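You operate a simulated robot arm through the tools that you are given. There is no shell and no other tool. Be economical: measure what you need, move in short steps, check, and stop when the job is done.

You run a simulated two-armed robot. Do the job below in one go: nothing can be reset, and whatever is moved stays where it is left.

TASK
Take the teal tea towel from the chair end of the table and lay it out flat on the worktop over the washing machine.

Only the result counts: the job must be done as asked and must still hold three seconds after the hand-in. Knocking over, shifting, dropping, spilling or breaking anything else fails it. Flat cloth is picked up by pressing the open fingertips on it (5 to 10 N) and closing them slowly along it; thin cloth reads only 2 to 8 mm in the jaws.

THE ROBOT
Two 7-joint arms with two-finger parallel grippers on one trunk, on a base that drives. Base frame: it is fixed to the floor where the robot stands at the start and does not move with it; the origin is under the middle of the robot, x ahead of it, y to its left, z up. Lengths are in cm, angles in rad, forces in N, time in s.
The left shoulder is at the start at [6, 18.9, 105.3], the right one opposite. With the tool pointing down near the work surface each hand reaches from about 10 to 64 cm from the robot's upright axis, wherever it stands, measured 20 degrees to its own side. Places, roughly: worktop over the washing machine [-70, -90, 90]. Payload 3.43 kg a hand.
The TCP of each hand is the grasp point between the finger pads, 3 cm short of the fingertips. In the tool frame z runs along the fingers and y along their closing line. The gripper opens to 9.4 cm. The fingers are 2.8 cm wide and 1 cm thick; the gripper's body (5 by 9.6 cm) begins 5.5 cm behind the TCP.
Orientation is that of the tool frame in the base frame, as a unit quaternion [w, x, y, z]. With the fingers straight down and closing along the base's y, the tool's x points along the base's -x, its y along +y and its z along -z.

THE INTERFACE
- The arms move only by the tool apply_moves. It takes "left_commands", "right_commands" or both (then of equal length, played together; a hand with none holds still); each is a list of rows, each a list of 7 numbers: the shift along the base's x, y, z in cm, then the turn, a rotation vector about the base's x, y, z in rad, then the finger opening in cm, from 0 to 9.4. In form: [[tx, ty, tz, ax, ay, az, grip], ...]. A call has 1 to 12 rows; each row is the pose to reach, as a shift and turn from the pose commanded when the call began. Each row takes 0.2 s and may step no farther than 5 cm and 0.15 rad from the row before; otherwise, or with a gripper value out of range, the whole call is refused. Where a pose cannot be reached the arm comes as near as it can. A force on the tool above 40 N (or 10 N above the force at the start of the call, whichever is more), or a blocked arm, ends the call early, and 0.2 s more pass. Each finger travels about 15.3 cm/s and halts on what it meets, pressing with about 31 N; the grip force reading is that of the motor and also rises with nothing between the fingers. The clock runs only during rows and for 0.2 s after the last one: add rows that repeat a pose to give the fingers time. It gives the time, the measured TCP pose, the force on the tool (base axes), the opening and the grip force at its end, in the units of the frame above (readings bear some noise), with the torque about the TCP (base axes, N m) and any sound that the robot's microphone picked up.
- Cameras (640 x 400 px; columns grow to the right, rows downward): "scene" is now at [0.44, 0.15, 158.99]; the picture's right is [0.02, -1.00, 0.00], its down [-0.88, -0.02, -0.47] and it looks along [0.47, 0.01, -0.88] (base axes); focal length 290 px, centre (320, 200). "left" rides on the left gripper at [7.6, -1.4, -10.3] in its tool frame; the picture's right is [0.18, 0.98, 0.00], its down [-0.75, 0.14, -0.64] and it looks along [-0.63, 0.12, 0.77] (tool axes); focal length 243 px, centre (320, 200). "right" rides on the right gripper at [7.6, 1.4, -10.3] in its tool frame; the picture's right is [-0.18, 0.98, 0.00], its down [-0.75, -0.14, -0.64] and it looks along [-0.63, -0.12, 0.77] (tool axes); focal length 243 px, centre (320, 200). There is no depth. A picture from a camera that has moved, and an enlarged one, comes with that camera's place and axes in the base frame and with its lens.
- get_image(camera): a new picture of that camera. It takes no simulated time.
- lift_body(by): slides the trunk up (or, below 0, down) by that many cm; the arms and the scene camera ride with it, the base frame stays. It gives what a move gives, with no picture.
- roll_base(legs): drives the robot by 1 to 6 legs, each [ahead, left, turn to the left] in cm, cm and rad, along the robot's own axes; the way and the turn of a leg run together, so that a leg with both is an arc; at most 150 cm and 3.142 rad a leg. The arms and the cameras ride along, it lands a little off, and it stops where it bumps. It gives what a move gives.
- head_to(pan, tilt): turns the head with the scene camera to pan (to the left, within 1.501 rad either way) and tilt (down, from -0.506 to 1.204), counted from straight ahead of the robot. It gives what a move gives.
- inspect(camera, box): a new picture of the part [left, top, right, bottom] of that camera's present view, enlarged. It takes no simulated time.
- finish_job(): hands the job in; it is judged then, once.

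Go step by step. Nothing tells you exact positions but the pictures and the camera data: compare them with the known pose of the tool, close in by small moves and look again before you grip or let go. The budget is 120 turns and 108 pictures, counting those below and the enlarged ones. Unless the task says otherwise, let go and move clear before handing in, and close with one line.

The tools are called after ">>>" as a command line: name --argument value ..., lists and objects as JSON in quotes. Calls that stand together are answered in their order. apply_moves: Moves the arms, as the interface text tells. Its arguments: {"type":"object","properties":{"left_commands":{"type":"array","items":{"type":"array","items":{"type":"number"}}},"right_commands":{"type":"array","items":{"type":"array","items":{"type":"number"}}}},"required":[]} The other tools are called the same way: lift_body (by) slides the trunk up or down; roll_base (legs) drives the base; head_to (pan, tilt) turns the head that bears the scene camera; get_image (camera) takes a picture; inspect (camera, box) takes an enlarged picture of a part of a camera's view; finish_job () hands the job in.

At the start:

```text
t: 0.0
left_tool_pos: [39.93, 28.35, 89.87]
left_tcp_rot: [0.0, 0.0, 1.0, 0.0]
left_ft_force: [0.1, 0.2, -0.7]
left_moment: [0.01, -0.03, 0.01]
left_grip_width: 9.41
left_grasp_force: 0.0
right_tool_pos: [33.7, -9.63, 93.04]
right_tcp_rot: [0.0, 0.0, 1.0, 0.0]
right_ft_force: [-0.2, 0.7, 0.0]
right_moment: [-0.02, -0.02, 0.0]
right_grip_width: 9.41
right_grasp_force: 0.1
trunk travel left (down, up): [-72.5, 26.5]
robot x, y, heading: [0.02, -0.12, 0.003]
head pan, tilt: [0.017, 1.077]
```

scene: 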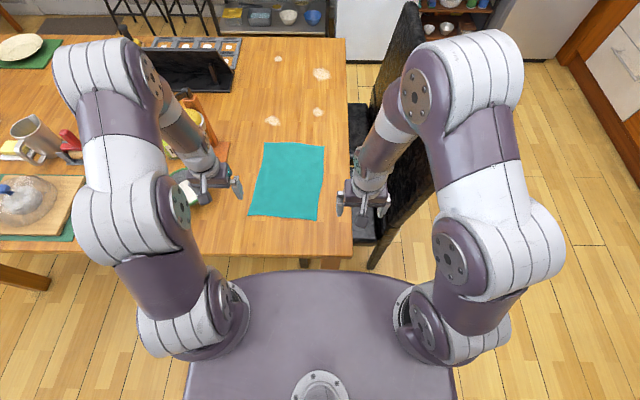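
right: 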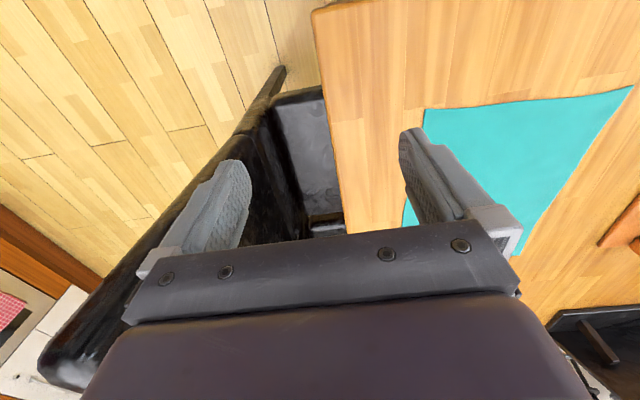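
left: 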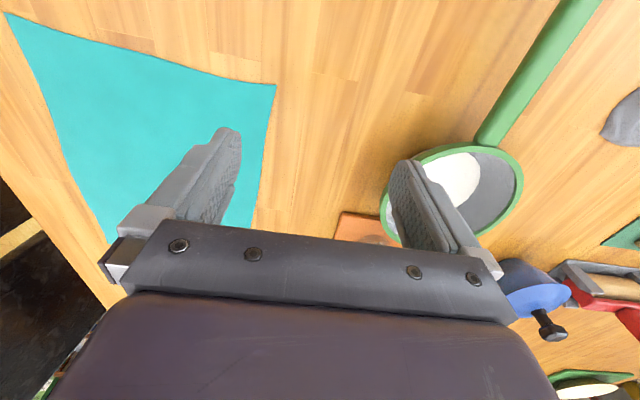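

The towel lies on the near right end of the table, roughly x 41–72, y 1–24. I'll look around toward the washing machine next.

>>> head_to --pan -1.5 --tilt 0.5

>>> get_image --camera "scene"

```text
t: 1.6
left_tool_pos: [39.87, 28.43, 89.73]
left_tcp_rot: [0.0, 0.001, 1.0, 0.0]
left_ft_force: [-0.8, 0.1, -1.6]
left_moment: [0.0, 0.0, 0.0]
left_grip_width: 9.39
left_grasp_force: 0.1
right_tool_pos: [33.53, -9.57, 93.02]
right_tcp_rot: [0.001, 0.0, 1.0, 0.0]
right_ft_force: [0.1, -0.4, -0.5]
right_moment: [0.02, 0.0, 0.0]
right_grip_width: 9.4
right_grasp_force: 0.0
trunk travel left (down, up): [-72.5, 26.5]
robot x, y, heading: [-0.07, -0.2, -0.001]
head pan, tilt: [-1.499, 0.499]
```

```text
104 pictures are left
camera scene: at [-5.37, -9.04, 163.61], right [-1.0, -0.07, 0.0], down [-0.03, 0.48, -0.88], along [0.06, -0.88, -0.48], focal length 290 px, centre (320, 200)
```

scene: 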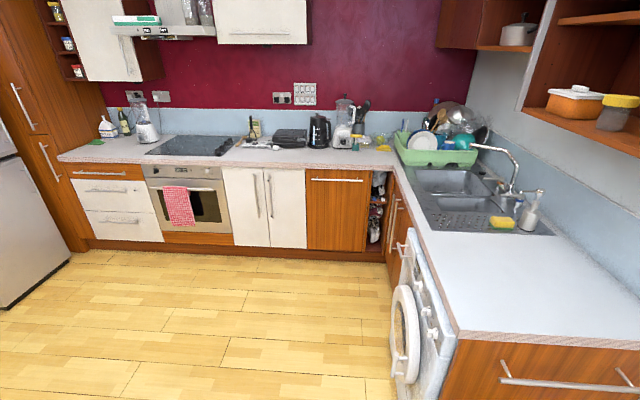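

The worktop over the machine is clear, about x −42…−100, y −66…−118. I'll look back at the towel closely to fix its corners.

>>> head_to --pan 0.0 --tilt 1.077

>>> inspect --camera "scene" --box '[160, 120, 400, 270]'

```text
t: 3.2
left_tool_pos: [39.92, 28.31, 89.87]
left_tcp_rot: [0.0, 0.0, 1.0, 0.0]
left_ft_force: [-0.5, 0.2, -0.7]
left_moment: [-0.03, 0.0, 0.02]
left_grip_width: 9.41
left_grasp_force: 0.1
right_tool_pos: [33.52, -9.54, 93.01]
right_tcp_rot: [0.0, 0.0, 1.0, 0.0]
right_ft_force: [0.5, 0.1, 0.3]
right_moment: [0.02, 0.0, 0.03]
right_grip_width: 9.41
right_grasp_force: 0.0
trunk travel left (down, up): [-72.5, 26.5]
robot x, y, heading: [0.15, -0.11, -0.001]
head pan, tilt: [0.0, 1.077]
```

```text
2.67 times, centred on (280, 195) of scene
camera zoom: at [0.45, 0.03, 158.98], right [0.0, -1.0, 0.0], down [-0.88, 0.0, -0.47], along [0.47, 0.0, -0.88], focal length 773 px, centre (427, 213)
```

zoom: 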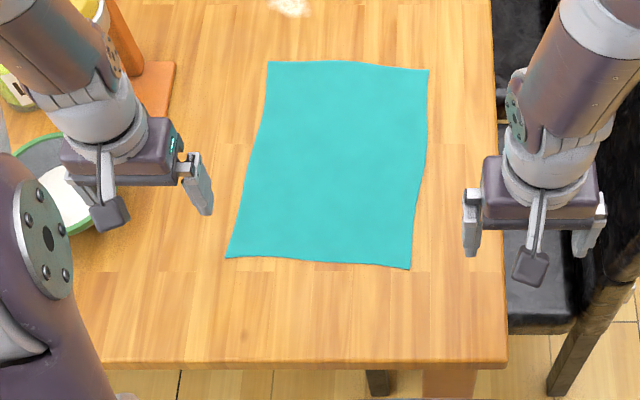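

Near corners are at about [41.5, 25.5] and [39.8, 2.2]. I'll bring both hands above points just inside these corners with the fingers part-open.

>>> apply_moves --left_commands '[[0.8, -1.2, -2, 0, 0, 0, 7], [1.6, -2.4, -4, 0, 0, 0, 4], [2.4, -3.6, -6, 0, 0, 0, 4], [3.1, -4.8, -8, 0, 0, 0, 4], [3.9, -6, -10, 0, 0, 0, 4], [3.9, -6, -12, 0, 0, 0, 4], [3.9, -6, -13.5, 0, 0, 0, 4]]' --right_commands '[[1.7, 3, -2, 0, 0, 0, 7], [3.4, 6, -4, 0, 0, 0, 4], [5.1, 9, -6.5, 0, 0, 0, 4], [6.8, 12, -9, 0, 0, 0, 4], [8.8, 14.7, -12, 0, 0, 0, 4], [8.8, 14.7, -15, 0, 0, 0, 4], [8.8, 14.7, -16.5, 0, 0, 0, 4]]'

>>> inspect --camera "scene" --box '[160, 120, 400, 270]'

>>> get_image --camera "right"

>>> get_image --camera "left"

```text
t: 4.7
left_tool_pos: [43.9, 22.3, 78.18]
left_tcp_rot: [0.001, 0.001, 1.0, 0.0]
left_ft_force: [-2.0, -0.6, 8.9]
left_moment: [-0.26, 0.14, -0.02]
left_grip_width: 4.07
left_grasp_force: 0.1
right_tool_pos: [42.38, 5.15, 78.2]
right_tcp_rot: [0.0, 0.0, 1.0, 0.0]
right_ft_force: [-1.8, -0.4, 7.0]
right_moment: [-0.18, 0.04, -0.03]
right_grip_width: 4.02
right_grasp_force: 0.0
trunk travel left (down, up): [-72.5, 26.5]
robot x, y, heading: [0.12, -0.07, 0.003]
head pan, tilt: [0.0, 1.077]
stopped in row 7 (left hand): the force on the tool passed its limit (the readings are from after the stop); the commanded pose is now the measured one
```

```text
2.67 times, centred on (280, 195) of scene
camera zoom: at [0.25, -0.02, 159.0], right [0.0, -1.0, 0.0], down [-0.88, 0.0, -0.48], along [0.48, 0.0, -0.88], focal length 773 px, centre (427, 213)
```

zoom: 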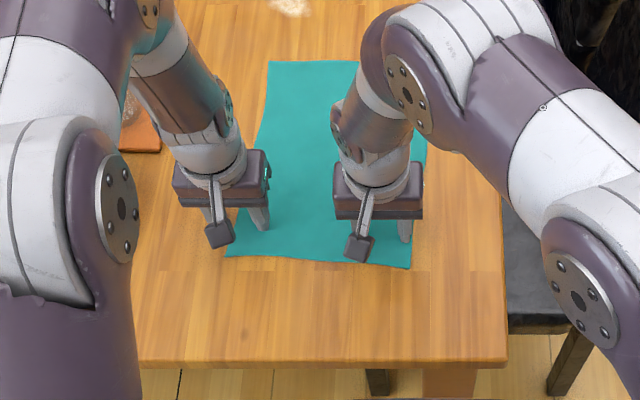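

```text
101 pictures are left
camera right: at [34.74, 6.62, 88.28], right [0.18, 0.98, 0.0], down [0.75, -0.14, 0.64], along [0.63, -0.12, -0.77], focal length 243 px, centre (320, 200)
```

right: 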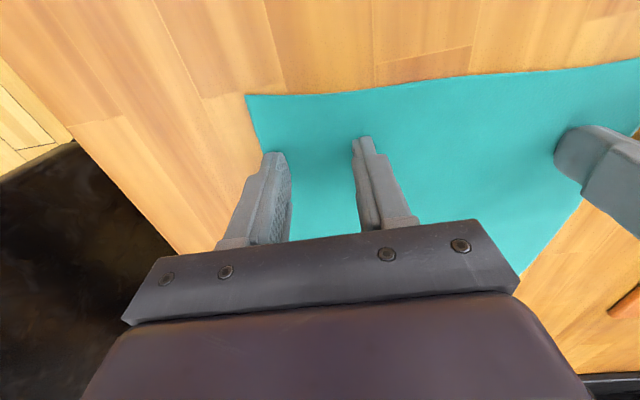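

```text
100 pictures are left
camera left: at [36.31, 20.86, 88.28], right [-0.18, 0.98, 0.0], down [0.75, 0.14, 0.65], along [0.63, 0.12, -0.76], focal length 243 px, centre (320, 200)
```

left: 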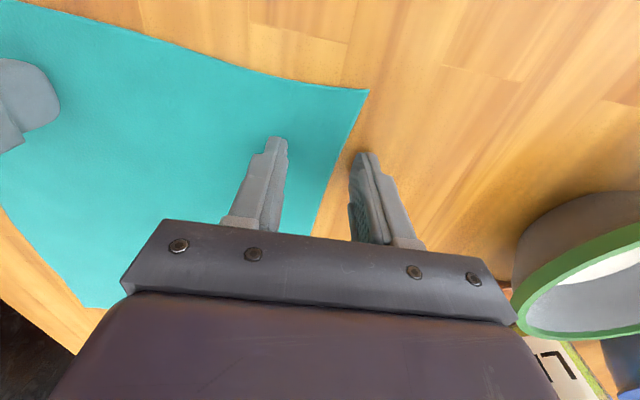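

The fingertips already touch at TCP z 78.2, so the table top is really at about 75.2. That puts the near corners at [39.2, 24.0] and [37.5, 2.1]. I'll lift slightly, shift nearer the corners and press again.

>>> apply_moves --left_commands '[[0, 0, 2, 0, 0, 0, 4], [-2.6, -1.8, 2, 0, 0, 0, 4], [-2.6, -1.8, 1, 0, 0, 0, 4], [-2.6, -1.8, 0.4, 0, 0, 0, 4], [-2.6, -1.8, 0.2, 0, 0, 0, 4]]' --right_commands '[[0, 0, 2, 0, 0, 0, 4], [-2.8, 0.2, 2, 0, 0, 0, 4], [-2.8, 0.2, 1, 0, 0, 0, 4], [-2.8, 0.2, 0.4, 0, 0, 0, 4], [-2.8, 0.2, 0.2, 0, 0, 0, 4]]'

>>> get_image --camera "right"

>>> get_image --camera "left"

```text
t: 5.9
left_tool_pos: [41.42, 20.54, 78.18]
left_tcp_rot: [0.002, 0.0, 1.0, 0.0]
left_ft_force: [0.0, -0.3, 0.0]
left_moment: [0.01, 0.0, 0.0]
left_grip_width: 3.98
left_grasp_force: 0.1
right_tool_pos: [39.74, 5.34, 78.23]
right_tcp_rot: [0.0, 0.0, 1.0, 0.0]
right_ft_force: [-0.7, 0.3, 0.3]
right_moment: [0.04, -0.02, -0.05]
right_grip_width: 4.03
right_grasp_force: 0.1
trunk travel left (down, up): [-72.5, 26.5]
robot x, y, heading: [-0.21, -0.05, 0.002]
head pan, tilt: [0.0, 1.077]
```

```text
99 pictures are left
camera right: at [32.08, 6.83, 88.39], right [0.18, 0.98, 0.0], down [0.75, -0.14, 0.64], along [0.63, -0.12, -0.77], focal length 243 px, centre (320, 200)
```

right: 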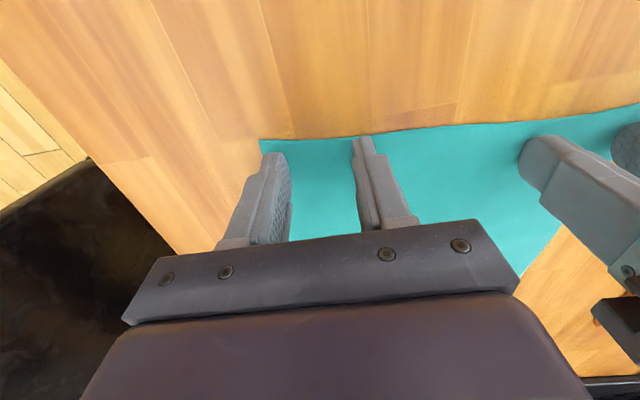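

```text
98 pictures are left
camera left: at [33.84, 19.08, 88.4], right [-0.18, 0.98, 0.0], down [0.75, 0.14, 0.64], along [0.63, 0.12, -0.76], focal length 243 px, centre (320, 200)
```

left: 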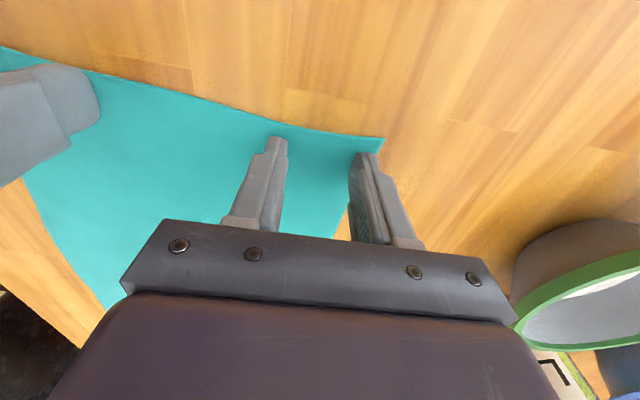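

Both hands are at the corners, just above the cloth. I'll nudge inward half a centimetre and press down gently to read the force.

>>> apply_moves --left_commands '[[0.3, -0.5, 0.3, 0, 0, 0, 4], [0.3, -0.5, 0, 0, 0, 0, 4], [0.3, -0.5, -0.2, 0, 0, 0, 4], [0.3, -0.5, -0.3, 0, 0, 0, 4], [0.3, -0.5, -0.3, 0, 0, 0, 4]]' --right_commands '[[0.3, 0.5, 0.3, 0, 0, 0, 4], [0.3, 0.5, 0, 0, 0, 0, 4], [0.3, 0.5, -0.2, 0, 0, 0, 4], [0.3, 0.5, -0.3, 0, 0, 0, 4], [0.3, 0.5, -0.3, 0, 0, 0, 4]]'

```text
t: 7.1
left_tool_pos: [41.91, 20.14, 78.18]
left_tcp_rot: [0.005, 0.0, 1.0, 0.002]
left_ft_force: [-0.7, 1.6, 31.3]
left_moment: [0.16, 0.3, -0.06]
left_grip_width: 3.99
left_grasp_force: 0.1
right_tool_pos: [39.8, 5.81, 78.14]
right_tcp_rot: [0.001, 0.0, 1.0, 0.001]
right_ft_force: [0.9, 0.4, 4.3]
right_moment: [-0.03, 0.0, 0.02]
right_grip_width: 4.0
right_grasp_force: 0.1
trunk travel left (down, up): [-72.5, 26.5]
robot x, y, heading: [-0.02, -0.17, 0.005]
head pan, tilt: [0.0, 1.077]
```

The left presses too hard (31 N) and the right 4 N. I'll ease the left and press the right slightly more.

>>> apply_moves --left_commands '[[0, 0, 0.2, 0, 0, 0, 4], [0, 0, 0.2, 0, 0, 0, 4]]' --right_commands '[[0, 0, -0.03, 0, 0, 0, 4], [0, 0, -0.03, 0, 0, 0, 4]]'

```text
t: 7.7
left_tool_pos: [41.52, 20.05, 78.2]
left_tcp_rot: [0.002, 0.001, 1.0, -0.001]
left_ft_force: [1.6, -0.9, 4.3]
left_moment: [0.05, -0.01, -0.01]
left_grip_width: 4.0
left_grasp_force: 0.0
right_tool_pos: [39.88, 5.88, 78.07]
right_tcp_rot: [0.002, -0.001, 1.0, 0.001]
right_ft_force: [-4.2, -2.3, 27.5]
right_moment: [-0.33, 0.27, -0.03]
right_grip_width: 4.0
right_grasp_force: 0.0
trunk travel left (down, up): [-72.5, 26.5]
robot x, y, heading: [0.21, -0.34, 0.001]
head pan, tilt: [0.0, 1.077]
```

The contact is stiff: the left is at 4 N, the right at 27 N. I'll fine-tune the heights.

>>> apply_moves --left_commands '[[0, 0, -0.02, 0, 0, 0, 4], [0, 0, -0.02, 0, 0, 0, 4]]' --right_commands '[[0, 0, 0.15, 0, 0, 0, 4], [0, 0, 0.15, 0, 0, 0, 4]]'

```text
t: 8.3
left_tool_pos: [41.7, 20.22, 78.1]
left_tcp_rot: [0.002, 0.0, 1.0, 0.001]
left_ft_force: [-2.8, -3.3, 14.9]
left_moment: [-0.03, 0.24, 0.03]
left_grip_width: 4.03
left_grasp_force: 0.1
right_tool_pos: [39.82, 5.74, 78.13]
right_tcp_rot: [0.001, 0.0, 1.0, 0.0]
right_ft_force: [1.4, 2.6, 5.6]
right_moment: [0.03, -0.01, 0.05]
right_grip_width: 4.01
right_grasp_force: 0.1
trunk travel left (down, up): [-72.5, 26.5]
robot x, y, heading: [-0.11, 0.06, 0.0]
head pan, tilt: [0.0, 1.077]
```

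The pressures are about right now. I'll close both grippers slowly along the cloth.

>>> apply_moves --left_commands '[[0, 0, 0.04, 0, 0, 0, 3.6], [0, 0, 0.04, 0, 0, 0, 3.2], [0, 0, 0.04, 0, 0, 0, 2.7], [0, 0, 0.04, 0, 0, 0, 2.2], [0, 0, 0.04, 0, 0, 0, 1.7], [0, 0, 0.04, 0, 0, 0, 1.2], [0, 0, 0.04, 0, 0, 0, 0.8], [0, 0, 0.04, 0, 0, 0, 0.4], [0, 0, 0.04, 0, 0, 0, 0], [0, 0, 0.04, 0, 0, 0, 0]]' --right_commands '[[0, 0, 0, 0, 0, 0, 3.6], [0, 0, 0, 0, 0, 0, 3.2], [0, 0, 0, 0, 0, 0, 2.7], [0, 0, 0, 0, 0, 0, 2.2], [0, 0, 0, 0, 0, 0, 1.7], [0, 0, 0, 0, 0, 0, 1.2], [0, 0, 0, 0, 0, 0, 0.8], [0, 0, 0, 0, 0, 0, 0.4], [0, 0, 0, 0, 0, 0, 0], [0, 0, 0, 0, 0, 0, 0]]'

>>> get_image --camera "right"

>>> get_image --camera "left"

```text
t: 10.5
left_tool_pos: [41.76, 20.09, 78.27]
left_tcp_rot: [0.004, 0.001, 1.0, 0.001]
left_ft_force: [-0.8, -3.5, 23.0]
left_moment: [-0.13, 0.08, -0.01]
left_grip_width: 0.37
left_grasp_force: 31.1
right_tool_pos: [39.76, 5.81, 78.28]
right_tcp_rot: [0.001, 0.0, 1.0, 0.001]
right_ft_force: [0.8, -0.5, 5.0]
right_moment: [0.06, -0.01, 0.02]
right_grip_width: 0.01
right_grasp_force: 30.9
trunk travel left (down, up): [-72.5, 26.5]
robot x, y, heading: [-0.37, 0.46, 0.003]
head pan, tilt: [0.0, 1.077]
```

```text
97 pictures are left
camera right: at [32.14, 7.27, 88.34], right [0.18, 0.98, 0.0], down [0.75, -0.14, 0.64], along [0.63, -0.12, -0.77], focal length 243 px, centre (320, 200)
```

right: 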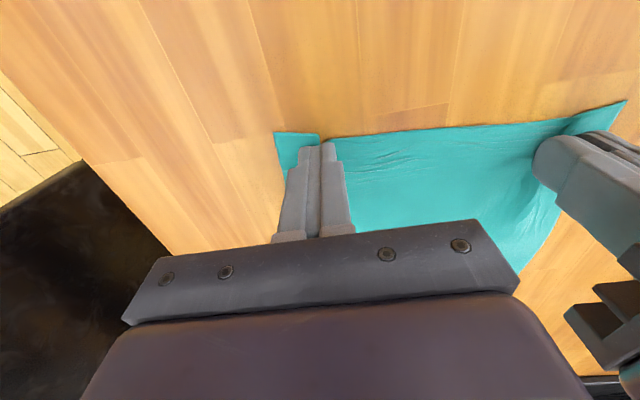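

```text
96 pictures are left
camera left: at [34.06, 18.55, 88.42], right [-0.18, 0.98, 0.0], down [0.75, 0.14, 0.65], along [0.64, 0.12, -0.76], focal length 243 px, centre (320, 200)
```

left: 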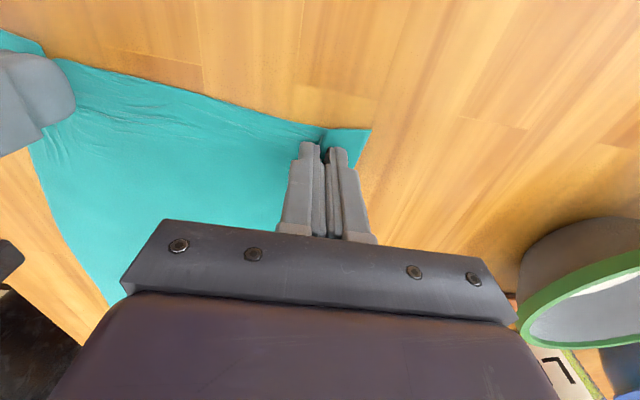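

The left hand has the cloth (0.37 cm), while the right closed empty. I'll reopen the right and press a bit harder.

>>> apply_moves --left_commands '[[0, 0, 0.15, 0, 0, 0, 0], [0, 0, 0.3, 0, 0, 0, 0], [0, 0, 0.3, 0, 0, 0, 0], [0, 0, 0.3, 0, 0, 0, 0], [0, 0, 0.3, 0, 0, 0, 0], [0, 0, 0.3, 0, 0, 0, 0]]' --right_commands '[[0, 0, 1, 0, 0, 0, 2], [0, 0, 1, 0, 0, 0, 4], [0, 0, 0.4, 0, 0, 0, 4], [0, 0, 0.0, 0, 0, 0, 4], [0, 0, -0.15, 0, 0, 0, 4], [0, 0, -0.15, 0, 0, 0, 4]]'

>>> get_image --camera "right"

```text
t: 11.9
left_tool_pos: [41.56, 20.01, 78.68]
left_tcp_rot: [0.001, 0.0, 1.0, 0.001]
left_ft_force: [0.0, -0.3, 0.6]
left_moment: [-0.01, -0.01, 0.04]
left_grip_width: 0.17
left_grasp_force: 31.0
right_tool_pos: [39.97, 5.97, 78.02]
right_tcp_rot: [0.001, 0.0, 1.0, 0.001]
right_ft_force: [-1.3, -5.2, 25.5]
right_moment: [-0.29, 0.09, -0.03]
right_grip_width: 4.0
right_grasp_force: 0.4
trunk travel left (down, up): [-72.5, 26.5]
robot x, y, heading: [0.09, -0.41, -0.001]
head pan, tilt: [0.0, 1.077]
```

```text
95 pictures are left
camera right: at [32.26, 7.36, 88.24], right [0.18, 0.98, 0.0], down [0.75, -0.14, 0.64], along [0.63, -0.12, -0.76], focal length 243 px, centre (320, 200)
```

right: 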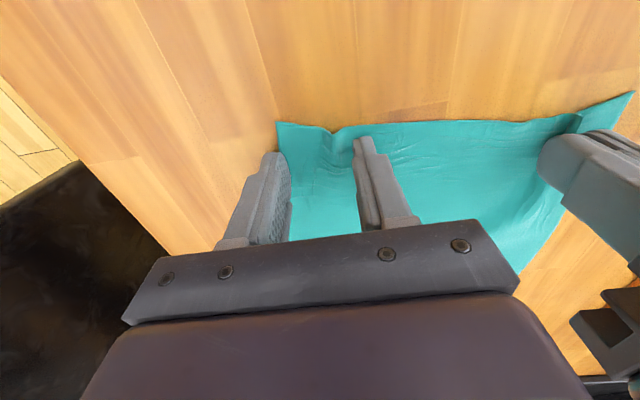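

The right outer finger sits right on the edge. I'll shift inward a little, then press and close.

>>> apply_moves --right_commands '[[0, 0.8, 0.7, 0, 0, 0, 4], [0, 0.8, 0.2, 0, 0, 0, 4], [0, 0.8, 0.08, 0, 0, 0, 4], [0, 0.8, 0.08, 0, 0, 0, 4]]'

```text
t: 12.9
left_tool_pos: [41.62, 20.04, 78.45]
left_tcp_rot: [0.002, 0.0, 1.0, 0.0]
left_ft_force: [-0.8, 0.3, 0.5]
left_moment: [0.01, 0.0, -0.01]
left_grip_width: 0.18
left_grasp_force: 31.5
right_tool_pos: [39.96, 6.65, 78.05]
right_tcp_rot: [0.001, 0.0, 1.0, 0.002]
right_ft_force: [-1.7, -3.4, 18.2]
right_moment: [-0.27, 0.14, -0.03]
right_grip_width: 4.04
right_grasp_force: 0.1
trunk travel left (down, up): [-72.5, 26.5]
robot x, y, heading: [-0.23, 0.11, -0.0]
head pan, tilt: [0.0, 1.077]
```

>>> apply_moves --right_commands '[[0, 0, 0.04, 0, 0, 0, 3.6], [0, 0, 0.04, 0, 0, 0, 3.2], [0, 0, 0.04, 0, 0, 0, 2.7], [0, 0, 0.04, 0, 0, 0, 2.2], [0, 0, 0.04, 0, 0, 0, 1.7], [0, 0, 0.04, 0, 0, 0, 1.2], [0, 0, 0.04, 0, 0, 0, 0.8], [0, 0, 0.04, 0, 0, 0, 0.4], [0, 0, 0.04, 0, 0, 0, 0], [0, 0, 0.04, 0, 0, 0, 0]]'

>>> get_image --camera "right"

```text
t: 15.1
left_tool_pos: [41.72, 19.96, 78.46]
left_tcp_rot: [0.002, 0.0, 1.0, 0.0]
left_ft_force: [-0.4, -7.4, 0.0]
left_moment: [-0.24, 0.03, -0.02]
left_grip_width: 0.22
left_grasp_force: 30.8
right_tool_pos: [39.97, 6.83, 78.11]
right_tcp_rot: [0.001, 0.0, 1.0, 0.001]
right_ft_force: [1.0, 7.8, 16.8]
right_moment: [0.22, 0.04, 0.06]
right_grip_width: 0.27
right_grasp_force: 31.3
trunk travel left (down, up): [-72.5, 26.5]
robot x, y, heading: [-0.17, -0.1, -0.003]
head pan, tilt: [0.0, 1.077]
```

```text
94 pictures are left
camera right: at [32.28, 8.19, 88.26], right [0.18, 0.98, 0.0], down [0.75, -0.14, 0.64], along [0.63, -0.12, -0.77], focal length 243 px, centre (320, 200)
```

right: 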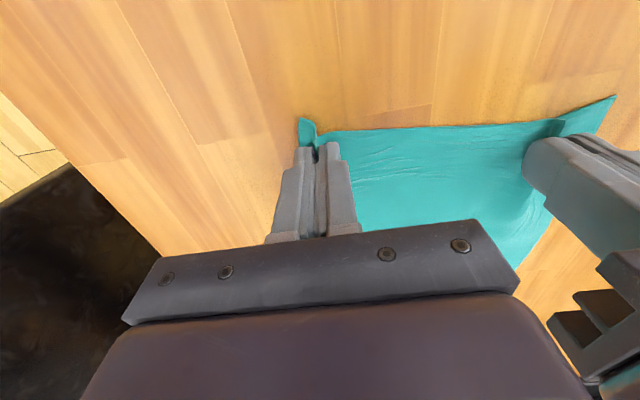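

Both hands now hold the cloth (0.22 and 0.27 cm). I'll lift a few centimetres and check that it holds.

>>> apply_moves --left_commands '[[0, -0.1, 1, 0, 0, 0, 0], [0, -0.1, 3, 0, 0, 0, 0], [0, -0.1, 5, 0, 0, 0, 0], [0, -0.1, 8, 0, 0, 0, 0], [0, -0.1, 8, 0, 0, 0, 0]]' --right_commands '[[0, 0.1, 1, 0, 0, 0, 0], [0, 0.1, 3, 0, 0, 0, 0], [0, 0.1, 5, 0, 0, 0, 0], [0, 0.1, 8, 0, 0, 0, 0], [0, 0.1, 8, 0, 0, 0, 0]]'

>>> get_image --camera "scene"

>>> get_image --camera "right"

```text
t: 16.3
left_tool_pos: [41.85, 19.89, 86.37]
left_tcp_rot: [0.001, 0.001, 1.0, 0.0]
left_ft_force: [-0.8, -5.0, 0.1]
left_moment: [-0.18, 0.04, 0.0]
left_grip_width: 0.18
left_grasp_force: 30.9
right_tool_pos: [40.0, 6.78, 85.94]
right_tcp_rot: [0.001, 0.0, 1.0, 0.0]
right_ft_force: [0.7, 5.0, -0.2]
right_moment: [0.19, 0.05, 0.02]
right_grip_width: 0.26
right_grasp_force: 31.2
trunk travel left (down, up): [-72.5, 26.5]
robot x, y, heading: [-0.15, 0.43, -0.0]
head pan, tilt: [0.0, 1.077]
```

```text
93 pictures are left
camera scene: at [0.58, 0.08, 158.98], right [0.0, -1.0, 0.0], down [-0.88, 0.0, -0.47], along [0.47, 0.0, -0.88], focal length 290 px, centre (320, 200)
```

scene: 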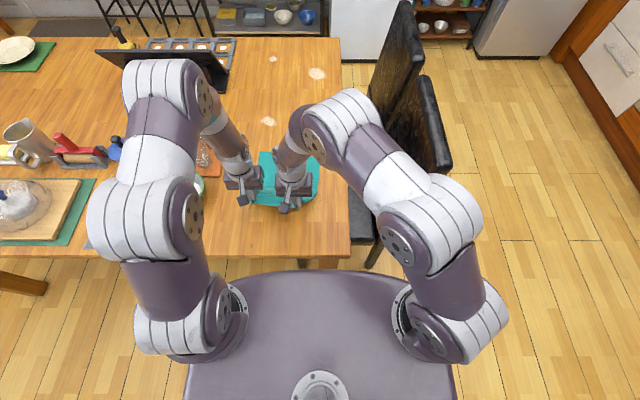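

```text
92 pictures are left
camera right: at [32.42, 8.26, 96.12], right [0.18, 0.98, 0.0], down [0.75, -0.14, 0.64], along [0.63, -0.12, -0.77], focal length 243 px, centre (320, 200)
```

right: 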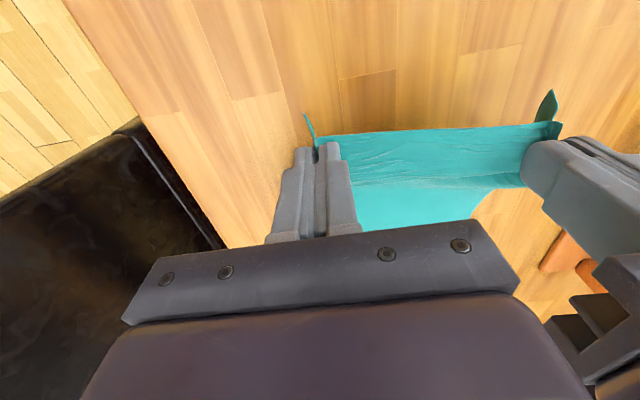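

The grip holds and the cloth hangs between the hands. I'll raise the trunk fully, then raise the arms and draw them in.

>>> lift_body --by 26

>>> apply_moves --left_commands '[[-2, -0.2, 3, 0, 0, 0, 0], [-4, -0.2, 6, 0, 0, 0, 0], [-6, -0.2, 9, 0, 0, 0, 0], [-8, -0.2, 11, 0, 0, 0, 0], [-10, -0.2, 13, 0, 0, 0, 0], [-12, -0.2, 15, 0, 0, 0, 0], [-13, -0.2, 17, 0, 0, 0, 0]]' --right_commands '[[-2, 0, 3, 0, 0, 0, 0], [-4, 0, 6, 0, 0, 0, 0], [-6, 0, 9, 0, 0, 0, 0], [-8, 0, 11, 0, 0, 0, 0], [-10, 0, 13, 0, 0, 0, 0], [-12, 0, 15, 0, 0, 0, 0], [-13, 0, 17, 0, 0, 0, 0]]'

>>> get_image --camera "scene"

>>> get_image --camera "right"

```text
t: 18.9
left_tool_pos: [41.9, 19.82, 112.4]
left_tcp_rot: [0.001, 0.0, 1.0, 0.0]
left_ft_force: [-1.8, -4.7, 0.9]
left_moment: [-0.13, 0.02, -0.01]
left_grip_width: 0.16
left_grasp_force: 30.7
right_tool_pos: [40.09, 6.82, 111.99]
right_tcp_rot: [0.001, 0.0, 1.0, 0.0]
right_ft_force: [-0.4, 5.0, -0.1]
right_moment: [0.16, 0.0, 0.04]
right_grip_width: 0.25
right_grasp_force: 31.0
trunk travel left (down, up): [-98.5, 0.5]
robot x, y, heading: [0.32, 0.09, -0.003]
head pan, tilt: [0.0, 1.077]
```

```text
t: 20.5
left_tool_pos: [28.58, 19.71, 129.37]
left_tcp_rot: [0.002, 0.0, 1.0, 0.0]
left_ft_force: [0.5, -3.4, -0.7]
left_moment: [-0.07, 0.02, -0.02]
left_grip_width: 0.21
left_grasp_force: 31.5
right_tool_pos: [26.87, 6.53, 129.04]
right_tcp_rot: [0.001, 0.0, 1.0, 0.0]
right_ft_force: [1.4, 3.2, -0.3]
right_moment: [0.14, -0.01, 0.03]
right_grip_width: 0.24
right_grasp_force: 30.8
trunk travel left (down, up): [-98.5, 0.5]
robot x, y, heading: [-0.04, 0.34, 0.008]
head pan, tilt: [0.0, 1.077]
```

```text
91 pictures are left
camera scene: at [0.24, -0.03, 184.98], right [0.0, -1.0, 0.0], down [-0.88, 0.0, -0.48], along [0.48, 0.0, -0.88], focal length 290 px, centre (320, 200)
```

scene: 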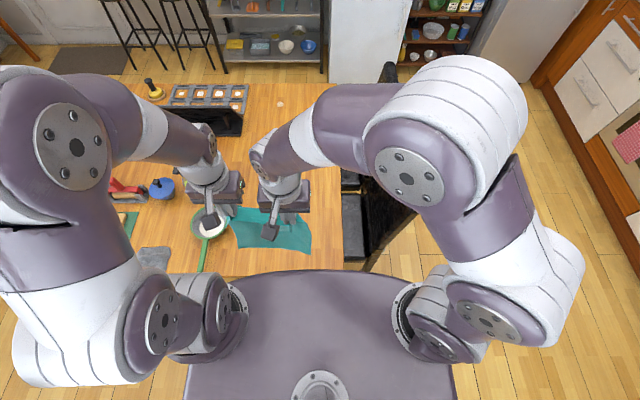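

```text
90 pictures are left
camera right: at [19.22, 8.05, 139.14], right [0.18, 0.98, 0.0], down [0.75, -0.14, 0.64], along [0.63, -0.12, -0.77], focal length 243 px, centre (320, 200)
```

right: 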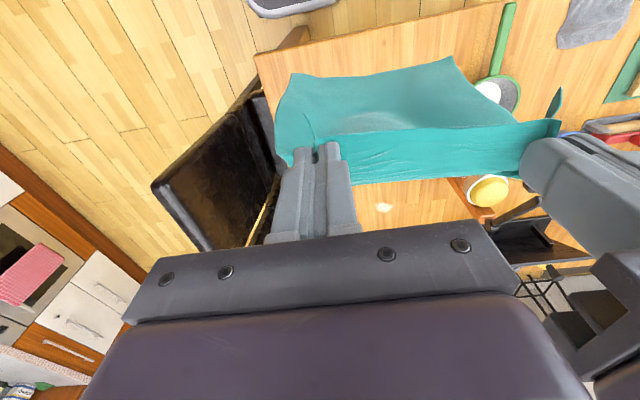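

The towel hangs cleanly, well above the table. I'll back off slightly and turn right in place to face −y, then look ahead.

>>> roll_base --legs '[[-8, 0, 0], [0, 0, -1.571]]'

>>> head_to --pan -0.7 --tilt 0.7

>>> get_image --camera "scene"

```text
t: 25.5
left_tool_pos: [10.91, -29.19, 129.25]
left_tcp_rot: [0.001, 0.714, 0.7, -0.001]
left_ft_force: [-2.4, 0.0, -0.7]
left_moment: [0.05, 0.1, 0.04]
left_grip_width: 0.2
left_grasp_force: 31.7
right_tool_pos: [-2.03, -27.19, 129.02]
right_tcp_rot: [0.001, 0.714, 0.7, 0.0]
right_ft_force: [2.3, -0.7, -0.3]
right_moment: [0.01, -0.07, 0.07]
right_grip_width: 0.23
right_grasp_force: 30.9
trunk travel left (down, up): [-98.5, 0.5]
robot x, y, heading: [-8.71, 0.28, -1.585]
head pan, tilt: [0.0, 1.077]
```

```text
t: 26.6
left_tool_pos: [10.94, -29.06, 129.38]
left_tcp_rot: [0.001, 0.714, 0.7, -0.001]
left_ft_force: [-2.6, 0.1, 0.7]
left_moment: [0.01, 0.07, 0.06]
left_grip_width: 0.17
left_grasp_force: 31.1
right_tool_pos: [-2.05, -27.08, 128.99]
right_tcp_rot: [0.001, 0.713, 0.701, 0.0]
right_ft_force: [2.8, -0.1, 0.0]
right_moment: [-0.04, -0.08, 0.05]
right_grip_width: 0.22
right_grasp_force: 31.0
trunk travel left (down, up): [-98.5, 0.5]
robot x, y, heading: [-8.23, 0.12, -1.589]
head pan, tilt: [-0.7, 0.7]
```

```text
89 pictures are left
camera scene: at [-13.64, -0.36, 187.83], right [-0.75, 0.66, 0.0], down [0.42, 0.48, -0.76], along [-0.5, -0.58, -0.64], focal length 290 px, centre (320, 200)
```

scene: 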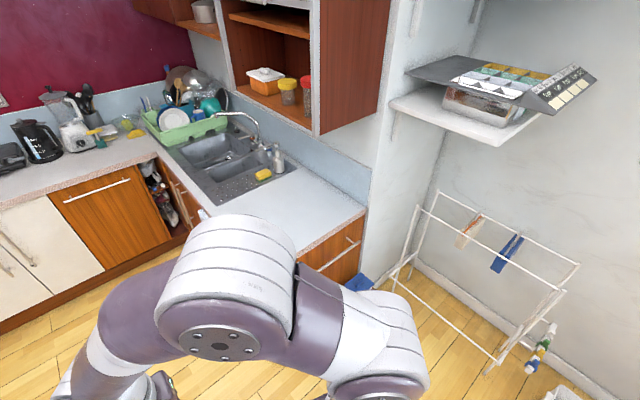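

The path along −y is clear; there is a drying rack to the right which I'll stay away from. I'll drive along the machine front and then turn to face it.

>>> roll_base --legs '[[90, 14, 0], [0, 0, -1.571]]'

>>> head_to --pan 0 --tilt 0.8

>>> get_image --camera "scene"

>>> get_image --camera "right"

```text
t: 35.1
left_tool_pos: [-24.46, -107.28, 129.33]
left_tcp_rot: [0.0, 1.0, -0.01, -0.002]
left_ft_force: [-0.3, 2.0, 0.0]
left_moment: [0.03, 0.01, 0.07]
left_grip_width: 0.2
left_grasp_force: 30.9
right_tool_pos: [-22.56, -94.07, 128.96]
right_tcp_rot: [0.0, 1.0, -0.009, 0.0]
right_ft_force: [-0.8, -2.5, 0.0]
right_moment: [-0.04, -0.02, 0.04]
right_grip_width: 0.24
right_grasp_force: 30.6
trunk travel left (down, up): [-98.5, 0.5]
robot x, y, heading: [4.61, -88.13, 3.125]
head pan, tilt: [-0.7, 0.7]
```

```text
t: 36.1
left_tool_pos: [-24.64, -107.18, 129.3]
left_tcp_rot: [0.0, 1.0, -0.009, -0.002]
left_ft_force: [-0.1, 2.1, -0.2]
left_moment: [0.08, -0.03, 0.06]
left_grip_width: 0.15
left_grasp_force: 30.9
right_tool_pos: [-22.7, -94.25, 128.98]
right_tcp_rot: [0.0, 1.0, -0.009, 0.0]
right_ft_force: [-0.6, -1.7, 0.8]
right_moment: [-0.09, 0.01, 0.06]
right_grip_width: 0.24
right_grasp_force: 30.6
trunk travel left (down, up): [-98.5, 0.5]
robot x, y, heading: [4.52, -87.99, 3.122]
head pan, tilt: [0.0, 0.799]
```

```text
88 pictures are left
camera scene: at [2.39, -87.93, 187.01], right [0.02, 1.0, 0.0], down [0.72, -0.01, -0.7], along [-0.7, 0.01, -0.72], focal length 290 px, centre (320, 200)
```

scene: 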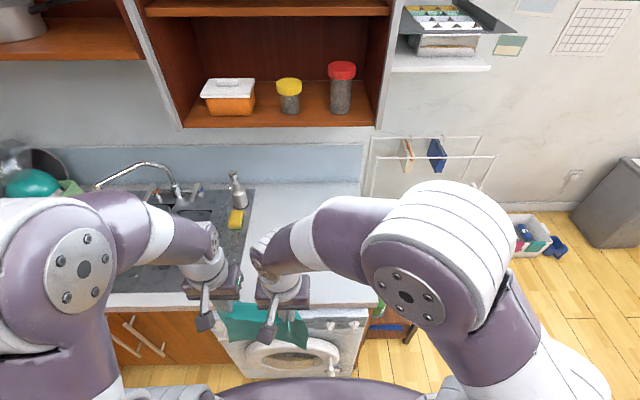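

```text
87 pictures are left
camera right: at [-15.04, -95.64, 139.09], right [-0.2, -0.98, 0.0], down [-0.75, 0.15, 0.64], along [-0.63, 0.13, -0.77], focal length 243 px, centre (320, 200)
```

right: 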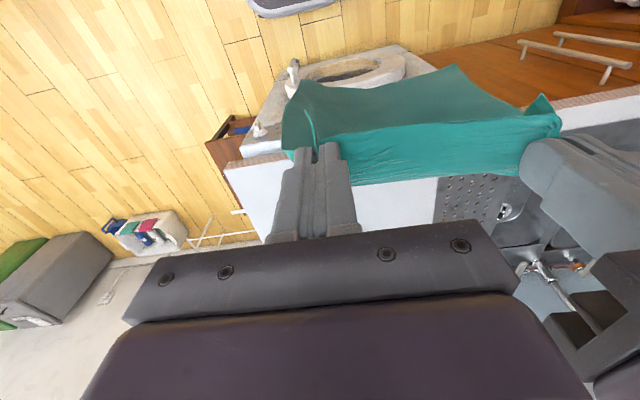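

The machine's worktop is free at about x −42…−100, y −67…−118, with an overhead cupboard whose front is at x≈−74, z≈140. I'll move closer and centre the hands, then look at the hanging cloth.

>>> roll_base --legs '[[9, 0, 0.018]]'

>>> apply_moves --left_commands '[[0, 3, 0, 0, 0, 0, 0], [0, 6, 0, 0, 0, 0, 0], [0, 9, 0, 0, 0, 0, 0], [-3, 10, 0, 0, 0, 0, 0], [-6, 10, 0, 0, 0, 0, 0], [-9, 10, 0, 0, 0, 0, 0], [-12, 10, 0, 0, 0, 0, 0], [-12, 10, 0, 0, 0, 0, 0]]' --right_commands '[[0, 3, 0, 0, 0, 0, 0], [0, 6, 0, 0, 0, 0, 0], [0, 9, 0, 0, 0, 0, 0], [-3, 10, 0, 0, 0, 0, 0], [-6, 10, 0, 0, 0, 0, 0], [-9, 10, 0, 0, 0, 0, 0], [-12, 10, 0, 0, 0, 0, 0], [-12, 10, 0, 0, 0, 0, 0]]'

>>> get_image --camera "scene"

>>> get_image --camera "right"

```text
t: 37.2
left_tool_pos: [-32.69, -107.59, 129.41]
left_tcp_rot: [0.001, 1.0, 0.0, -0.003]
left_ft_force: [0.3, 2.4, 1.5]
left_moment: [0.08, 0.03, 0.05]
left_grip_width: 0.19
left_grasp_force: 30.7
right_tool_pos: [-31.03, -94.57, 128.96]
right_tcp_rot: [0.0, 1.0, 0.0, -0.002]
right_ft_force: [1.3, -1.9, 1.1]
right_moment: [-0.06, 0.01, 0.03]
right_grip_width: 0.23
right_grasp_force: 31.4
trunk travel left (down, up): [-98.5, 0.5]
robot x, y, heading: [-4.56, -88.23, 3.137]
head pan, tilt: [0.0, 0.799]
```

```text
t: 39.0
left_tool_pos: [-45.34, -97.68, 129.45]
left_tcp_rot: [0.001, 1.0, 0.0, -0.001]
left_ft_force: [1.3, 9.1, 0.3]
left_moment: [0.27, -0.01, 0.07]
left_grip_width: 0.2
left_grasp_force: 30.4
right_tool_pos: [-43.41, -84.3, 128.98]
right_tcp_rot: [0.0, 1.0, 0.0, -0.001]
right_ft_force: [-0.3, -8.5, 0.9]
right_moment: [-0.28, 0.02, 0.09]
right_grip_width: 0.22
right_grasp_force: 30.8
trunk travel left (down, up): [-98.5, 0.5]
robot x, y, heading: [-4.74, -87.97, 3.145]
head pan, tilt: [0.0, 0.799]
```

```text
86 pictures are left
camera scene: at [-6.54, -87.91, 187.01], right [0.0, 1.0, 0.0], down [0.72, 0.0, -0.7], along [-0.7, 0.0, -0.72], focal length 290 px, centre (320, 200)
```

scene: 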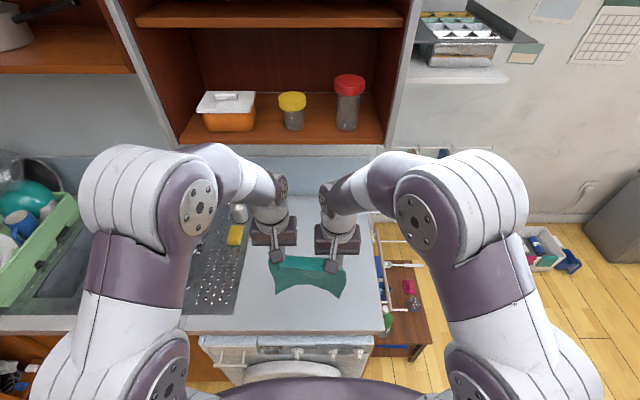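

```text
85 pictures are left
camera right: at [-35.75, -85.69, 139.15], right [-0.18, -0.98, 0.0], down [-0.75, 0.14, 0.64], along [-0.63, 0.12, -0.77], focal length 243 px, centre (320, 200)
```

right: 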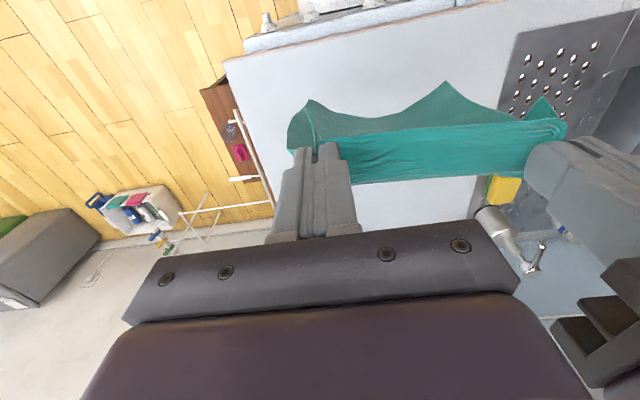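

The cloth hangs over the worktop. I'll ease the sideways tension and lower until the free edge is just about touching near x≈−50, tilting the fingers outward a bit.

>>> apply_moves --left_commands '[[-1.5, 0.2, -1, 0, 0.1, 0, 0], [-3, 0.2, -2, 0, 0.2, 0, 0], [-4.5, 0.2, -4, 0, 0.3, 0, 0], [-6, 0.2, -6, 0, 0.3, 0, 0], [-6, 0.2, -6, 0, 0.3, 0, 0], [-6, 0.2, -6, 0, 0.3, 0, 0]]' --right_commands '[[-1.5, -0.2, -1, 0, 0.1, 0, 0], [-3, -0.2, -2, 0, 0.2, 0, 0], [-4.5, -0.2, -4, 0, 0.3, 0, 0], [-6, -0.2, -6, 0, 0.3, 0, 0], [-6, -0.2, -6, 0, 0.3, 0, 0], [-6, -0.2, -6, 0, 0.3, 0, 0]]'

>>> inspect --camera "scene" --box '[180, 180, 420, 330]'

>>> get_image --camera "left"

```text
t: 40.5
left_tool_pos: [-51.11, -97.39, 123.54]
left_tcp_rot: [0.0, 0.989, -0.002, -0.151]
left_ft_force: [0.4, 0.2, -0.1]
left_moment: [0.0, 0.08, 0.03]
left_grip_width: 0.2
left_grasp_force: 30.6
right_tool_pos: [-49.36, -84.69, 123.14]
right_tcp_rot: [-0.001, 0.988, 0.0, -0.151]
right_ft_force: [-0.7, 0.3, -1.2]
right_moment: [0.01, 0.02, 0.05]
right_grip_width: 0.24
right_grasp_force: 31.4
trunk travel left (down, up): [-98.5, 0.5]
robot x, y, heading: [-4.75, -87.88, 3.141]
head pan, tilt: [0.0, 0.799]
```

```text
2.67 times, centred on (300, 255) of scene
camera zoom: at [-6.4, -87.88, 187.02], right [0.0, 1.0, 0.0], down [0.72, 0.0, -0.7], along [-0.7, 0.0, -0.72], focal length 773 px, centre (373, 53)
```

zoom: 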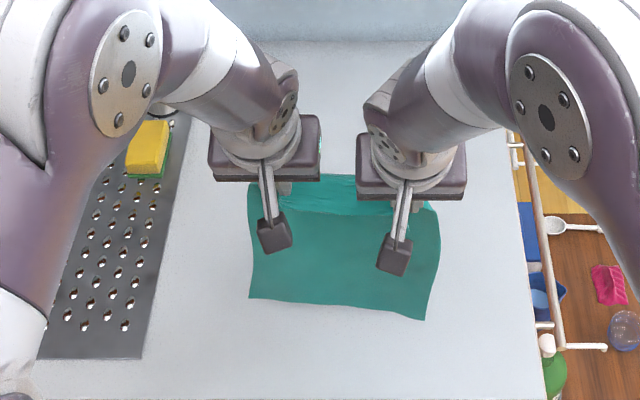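

```text
83 pictures are left
camera left: at [-40.76, -96.09, 130.92], right [0.17, -0.98, -0.05], down [-0.53, -0.14, 0.84], along [-0.83, -0.12, -0.54], focal length 243 px, centre (320, 200)
```

left: 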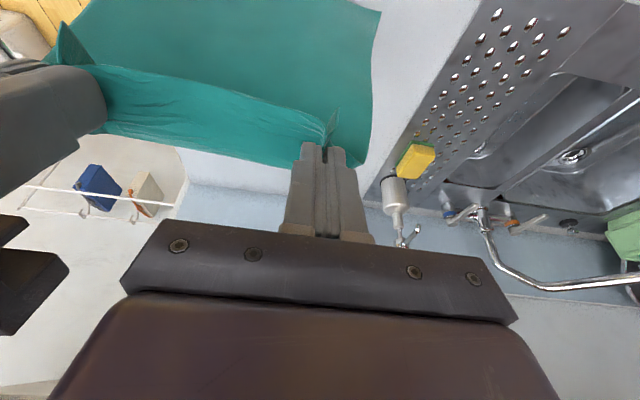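

The cloth has spread to nearly its full width, and its free edge is just above the worktop. I'll begin the arc, lowering while moving outward.

>>> apply_moves --left_commands '[[0, 0, -3, 0, 0, 0, 0], [-2, 0, -5, 0, 0, 0, 0], [-5, 0, -6.5, 0, 0.05, 0, 0], [-8, 0, -8, 0, 0.1, 0, 0], [-11, 0, -10, 0, 0.15, 0, 0], [-13, 0, -12, 0, 0.2, 0, 0], [-13, 0, -12, 0, 0.2, 0, 0]]' --right_commands '[[0, 0, -3, 0, 0, 0, 0], [-2, 0, -5, 0, 0, 0, 0], [-5, 0, -6.5, 0, 0.05, 0, 0], [-8, 0, -8, 0, 0.1, 0, 0], [-11, 0, -10, 0, 0.15, 0, 0], [-13, 0, -12, 0, 0.2, 0, 0], [-13, 0, -12, 0, 0.2, 0, 0]]'

>>> inspect --camera "scene" --box '[180, 180, 420, 330]'

>>> get_image --camera "left"

```text
t: 42.0
left_tool_pos: [-64.23, -97.33, 111.49]
left_tcp_rot: [0.001, 0.968, 0.0, -0.25]
left_ft_force: [0.1, -0.4, 0.4]
left_moment: [0.04, 0.01, 0.04]
left_grip_width: 0.19
left_grasp_force: 31.3
right_tool_pos: [-62.44, -84.81, 111.05]
right_tcp_rot: [0.0, 0.969, 0.0, -0.247]
right_ft_force: [0.9, 0.4, -0.9]
right_moment: [0.0, 0.04, 0.03]
right_grip_width: 0.22
right_grasp_force: 30.9
trunk travel left (down, up): [-98.5, 0.5]
robot x, y, heading: [-4.89, -87.74, 3.146]
head pan, tilt: [0.0, 0.799]
```

```text
2.67 times, centred on (300, 255) of scene
camera zoom: at [-6.5, -87.88, 187.01], right [0.0, 1.0, 0.0], down [0.72, 0.0, -0.7], along [-0.7, 0.0, -0.72], focal length 773 px, centre (373, 53)
```

zoom: 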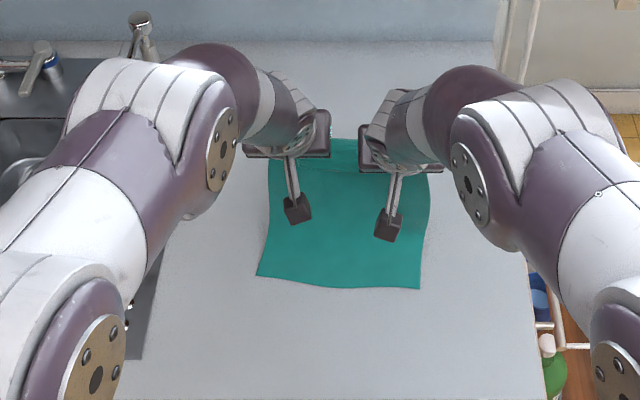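

```text
81 pictures are left
camera left: at [-52.61, -96.05, 116.67], right [0.16, -0.98, -0.09], down [-0.35, -0.14, 0.93], along [-0.92, -0.12, -0.37], focal length 243 px, centre (320, 200)
```

left: 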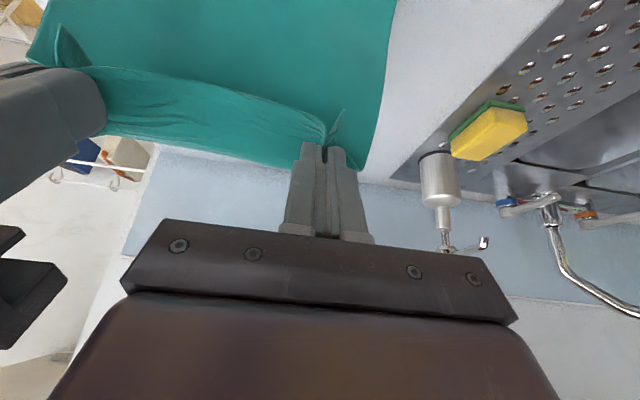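

The near edge lands at about x≈−57, which would make the hands' final reach very long. I'll lift back and restart the lay about 7 cm nearer.

>>> apply_moves --left_commands '[[2, 0, 3, 0, 0, 0, 0], [4, 0, 6, 0, -0.05, 0, 0], [7, 0, 9, 0, -0.1, 0, 0], [11, 0, 11, 0, -0.15, 0, 0], [15, 0, 12.5, 0, -0.2, 0, 0], [18, 0, 12.5, 0, -0.2, 0, 0], [18, 0, 10, 0, -0.2, 0, 0], [18, 0, 10, 0, -0.2, 0, 0], [18, 0, 10, 0, -0.2, 0, 0]]' --right_commands '[[2, 0, 3, 0, 0, 0, 0], [4, 0, 6, 0, -0.05, 0, 0], [7, 0, 9, 0, -0.1, 0, 0], [11, 0, 11, 0, -0.15, 0, 0], [15, 0, 12.5, 0, -0.2, 0, 0], [18, 0, 12.5, 0, -0.2, 0, 0], [18, 0, 10, 0, -0.2, 0, 0], [18, 0, 10, 0, -0.2, 0, 0], [18, 0, 10, 0, -0.2, 0, 0]]'

>>> inspect --camera "scene" --box '[180, 180, 420, 330]'

```text
t: 44.0
left_tool_pos: [-46.18, -97.34, 121.48]
left_tcp_rot: [0.001, 0.988, -0.001, -0.151]
left_ft_force: [0.2, -0.2, -0.6]
left_moment: [-0.01, 0.02, 0.06]
left_grip_width: 0.19
left_grasp_force: 31.0
right_tool_pos: [-44.33, -84.58, 121.08]
right_tcp_rot: [0.0, 0.989, 0.0, -0.151]
right_ft_force: [0.1, -0.3, 0.0]
right_moment: [0.0, 0.02, 0.05]
right_grip_width: 0.24
right_grasp_force: 31.1
trunk travel left (down, up): [-98.5, 0.5]
robot x, y, heading: [-4.68, -87.85, 3.14]
head pan, tilt: [0.0, 0.799]
```

```text
2.67 times, centred on (300, 255) of scene
camera zoom: at [-6.44, -87.86, 187.02], right [0.0, 1.0, 0.0], down [0.72, 0.0, -0.7], along [-0.7, 0.0, -0.72], focal length 773 px, centre (373, 53)
```

zoom: 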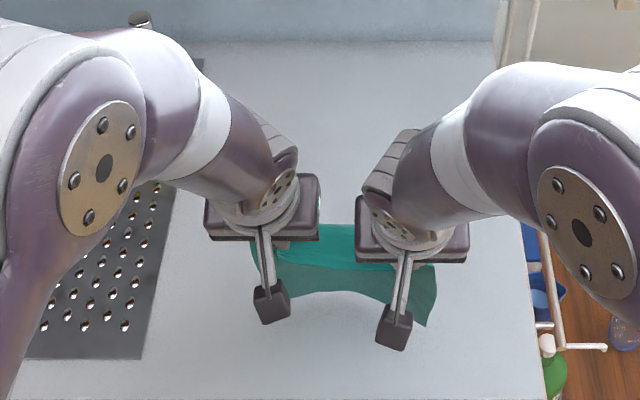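

The free edge is still touching and trails outward. I'll raise higher so it hangs free and settles, then check.

>>> apply_moves --left_commands '[[0, 0, 3, 0, 0, 0, 0], [0, 0, 6, 0, 0, 0, 0], [0, 0, 8, 0, 0, 0, 0], [0, 0, 8, 0, 0, 0, 0], [0, 0, 8, 0, 0, 0, 0], [0, 0, 8, 0, 0, 0, 0]]' --right_commands '[[0, 0, 3, 0, 0, 0, 0], [0, 0, 6, 0, 0, 0, 0], [0, 0, 8, 0, 0, 0, 0], [0, 0, 8, 0, 0, 0, 0], [0, 0, 8, 0, 0, 0, 0], [0, 0, 8, 0, 0, 0, 0]]'

>>> inspect --camera "scene" --box '[180, 180, 420, 330]'

>>> get_image --camera "right"

```text
t: 45.5
left_tool_pos: [-46.17, -97.2, 129.29]
left_tcp_rot: [0.0, 0.989, 0.0, -0.15]
left_ft_force: [0.0, 0.0, -1.0]
left_moment: [-0.01, -0.01, 0.05]
left_grip_width: 0.15
left_grasp_force: 31.1
right_tool_pos: [-44.61, -84.61, 129.07]
right_tcp_rot: [0.0, 0.989, 0.0, -0.149]
right_ft_force: [-0.3, 0.8, 0.1]
right_moment: [-0.02, 0.01, 0.03]
right_grip_width: 0.25
right_grasp_force: 30.7
trunk travel left (down, up): [-98.5, 0.5]
robot x, y, heading: [-4.59, -88.11, 3.139]
head pan, tilt: [0.0, 0.799]
```

```text
2.67 times, centred on (300, 255) of scene
camera zoom: at [-6.64, -87.89, 187.01], right [0.0, 1.0, 0.0], down [0.72, 0.0, -0.7], along [-0.7, 0.0, -0.72], focal length 773 px, centre (373, 53)
```

zoom: 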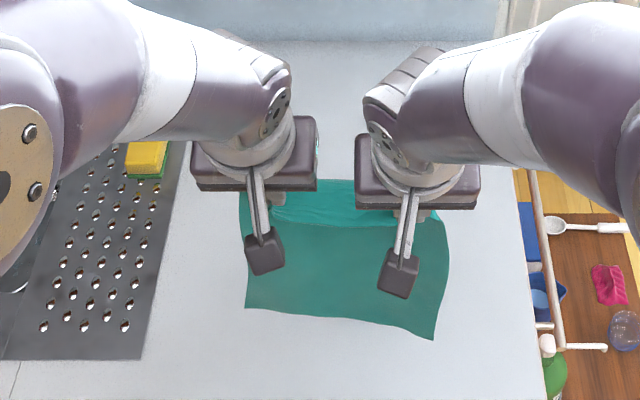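

```text
78 pictures are left
camera right: at [-34.29, -85.95, 136.59], right [-0.18, -0.98, 0.05], down [-0.53, 0.14, 0.84], along [-0.83, 0.12, -0.55], focal length 243 px, centre (320, 200)
```

right: 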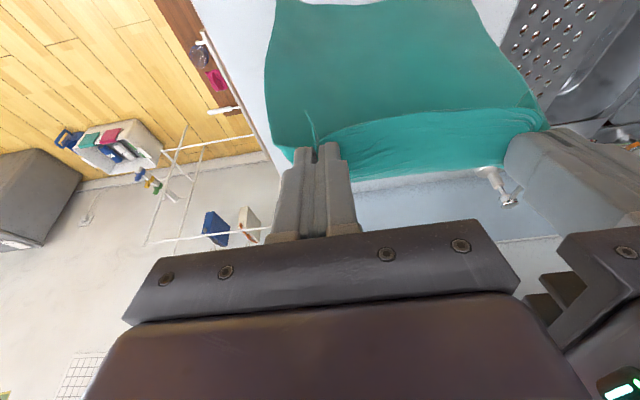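

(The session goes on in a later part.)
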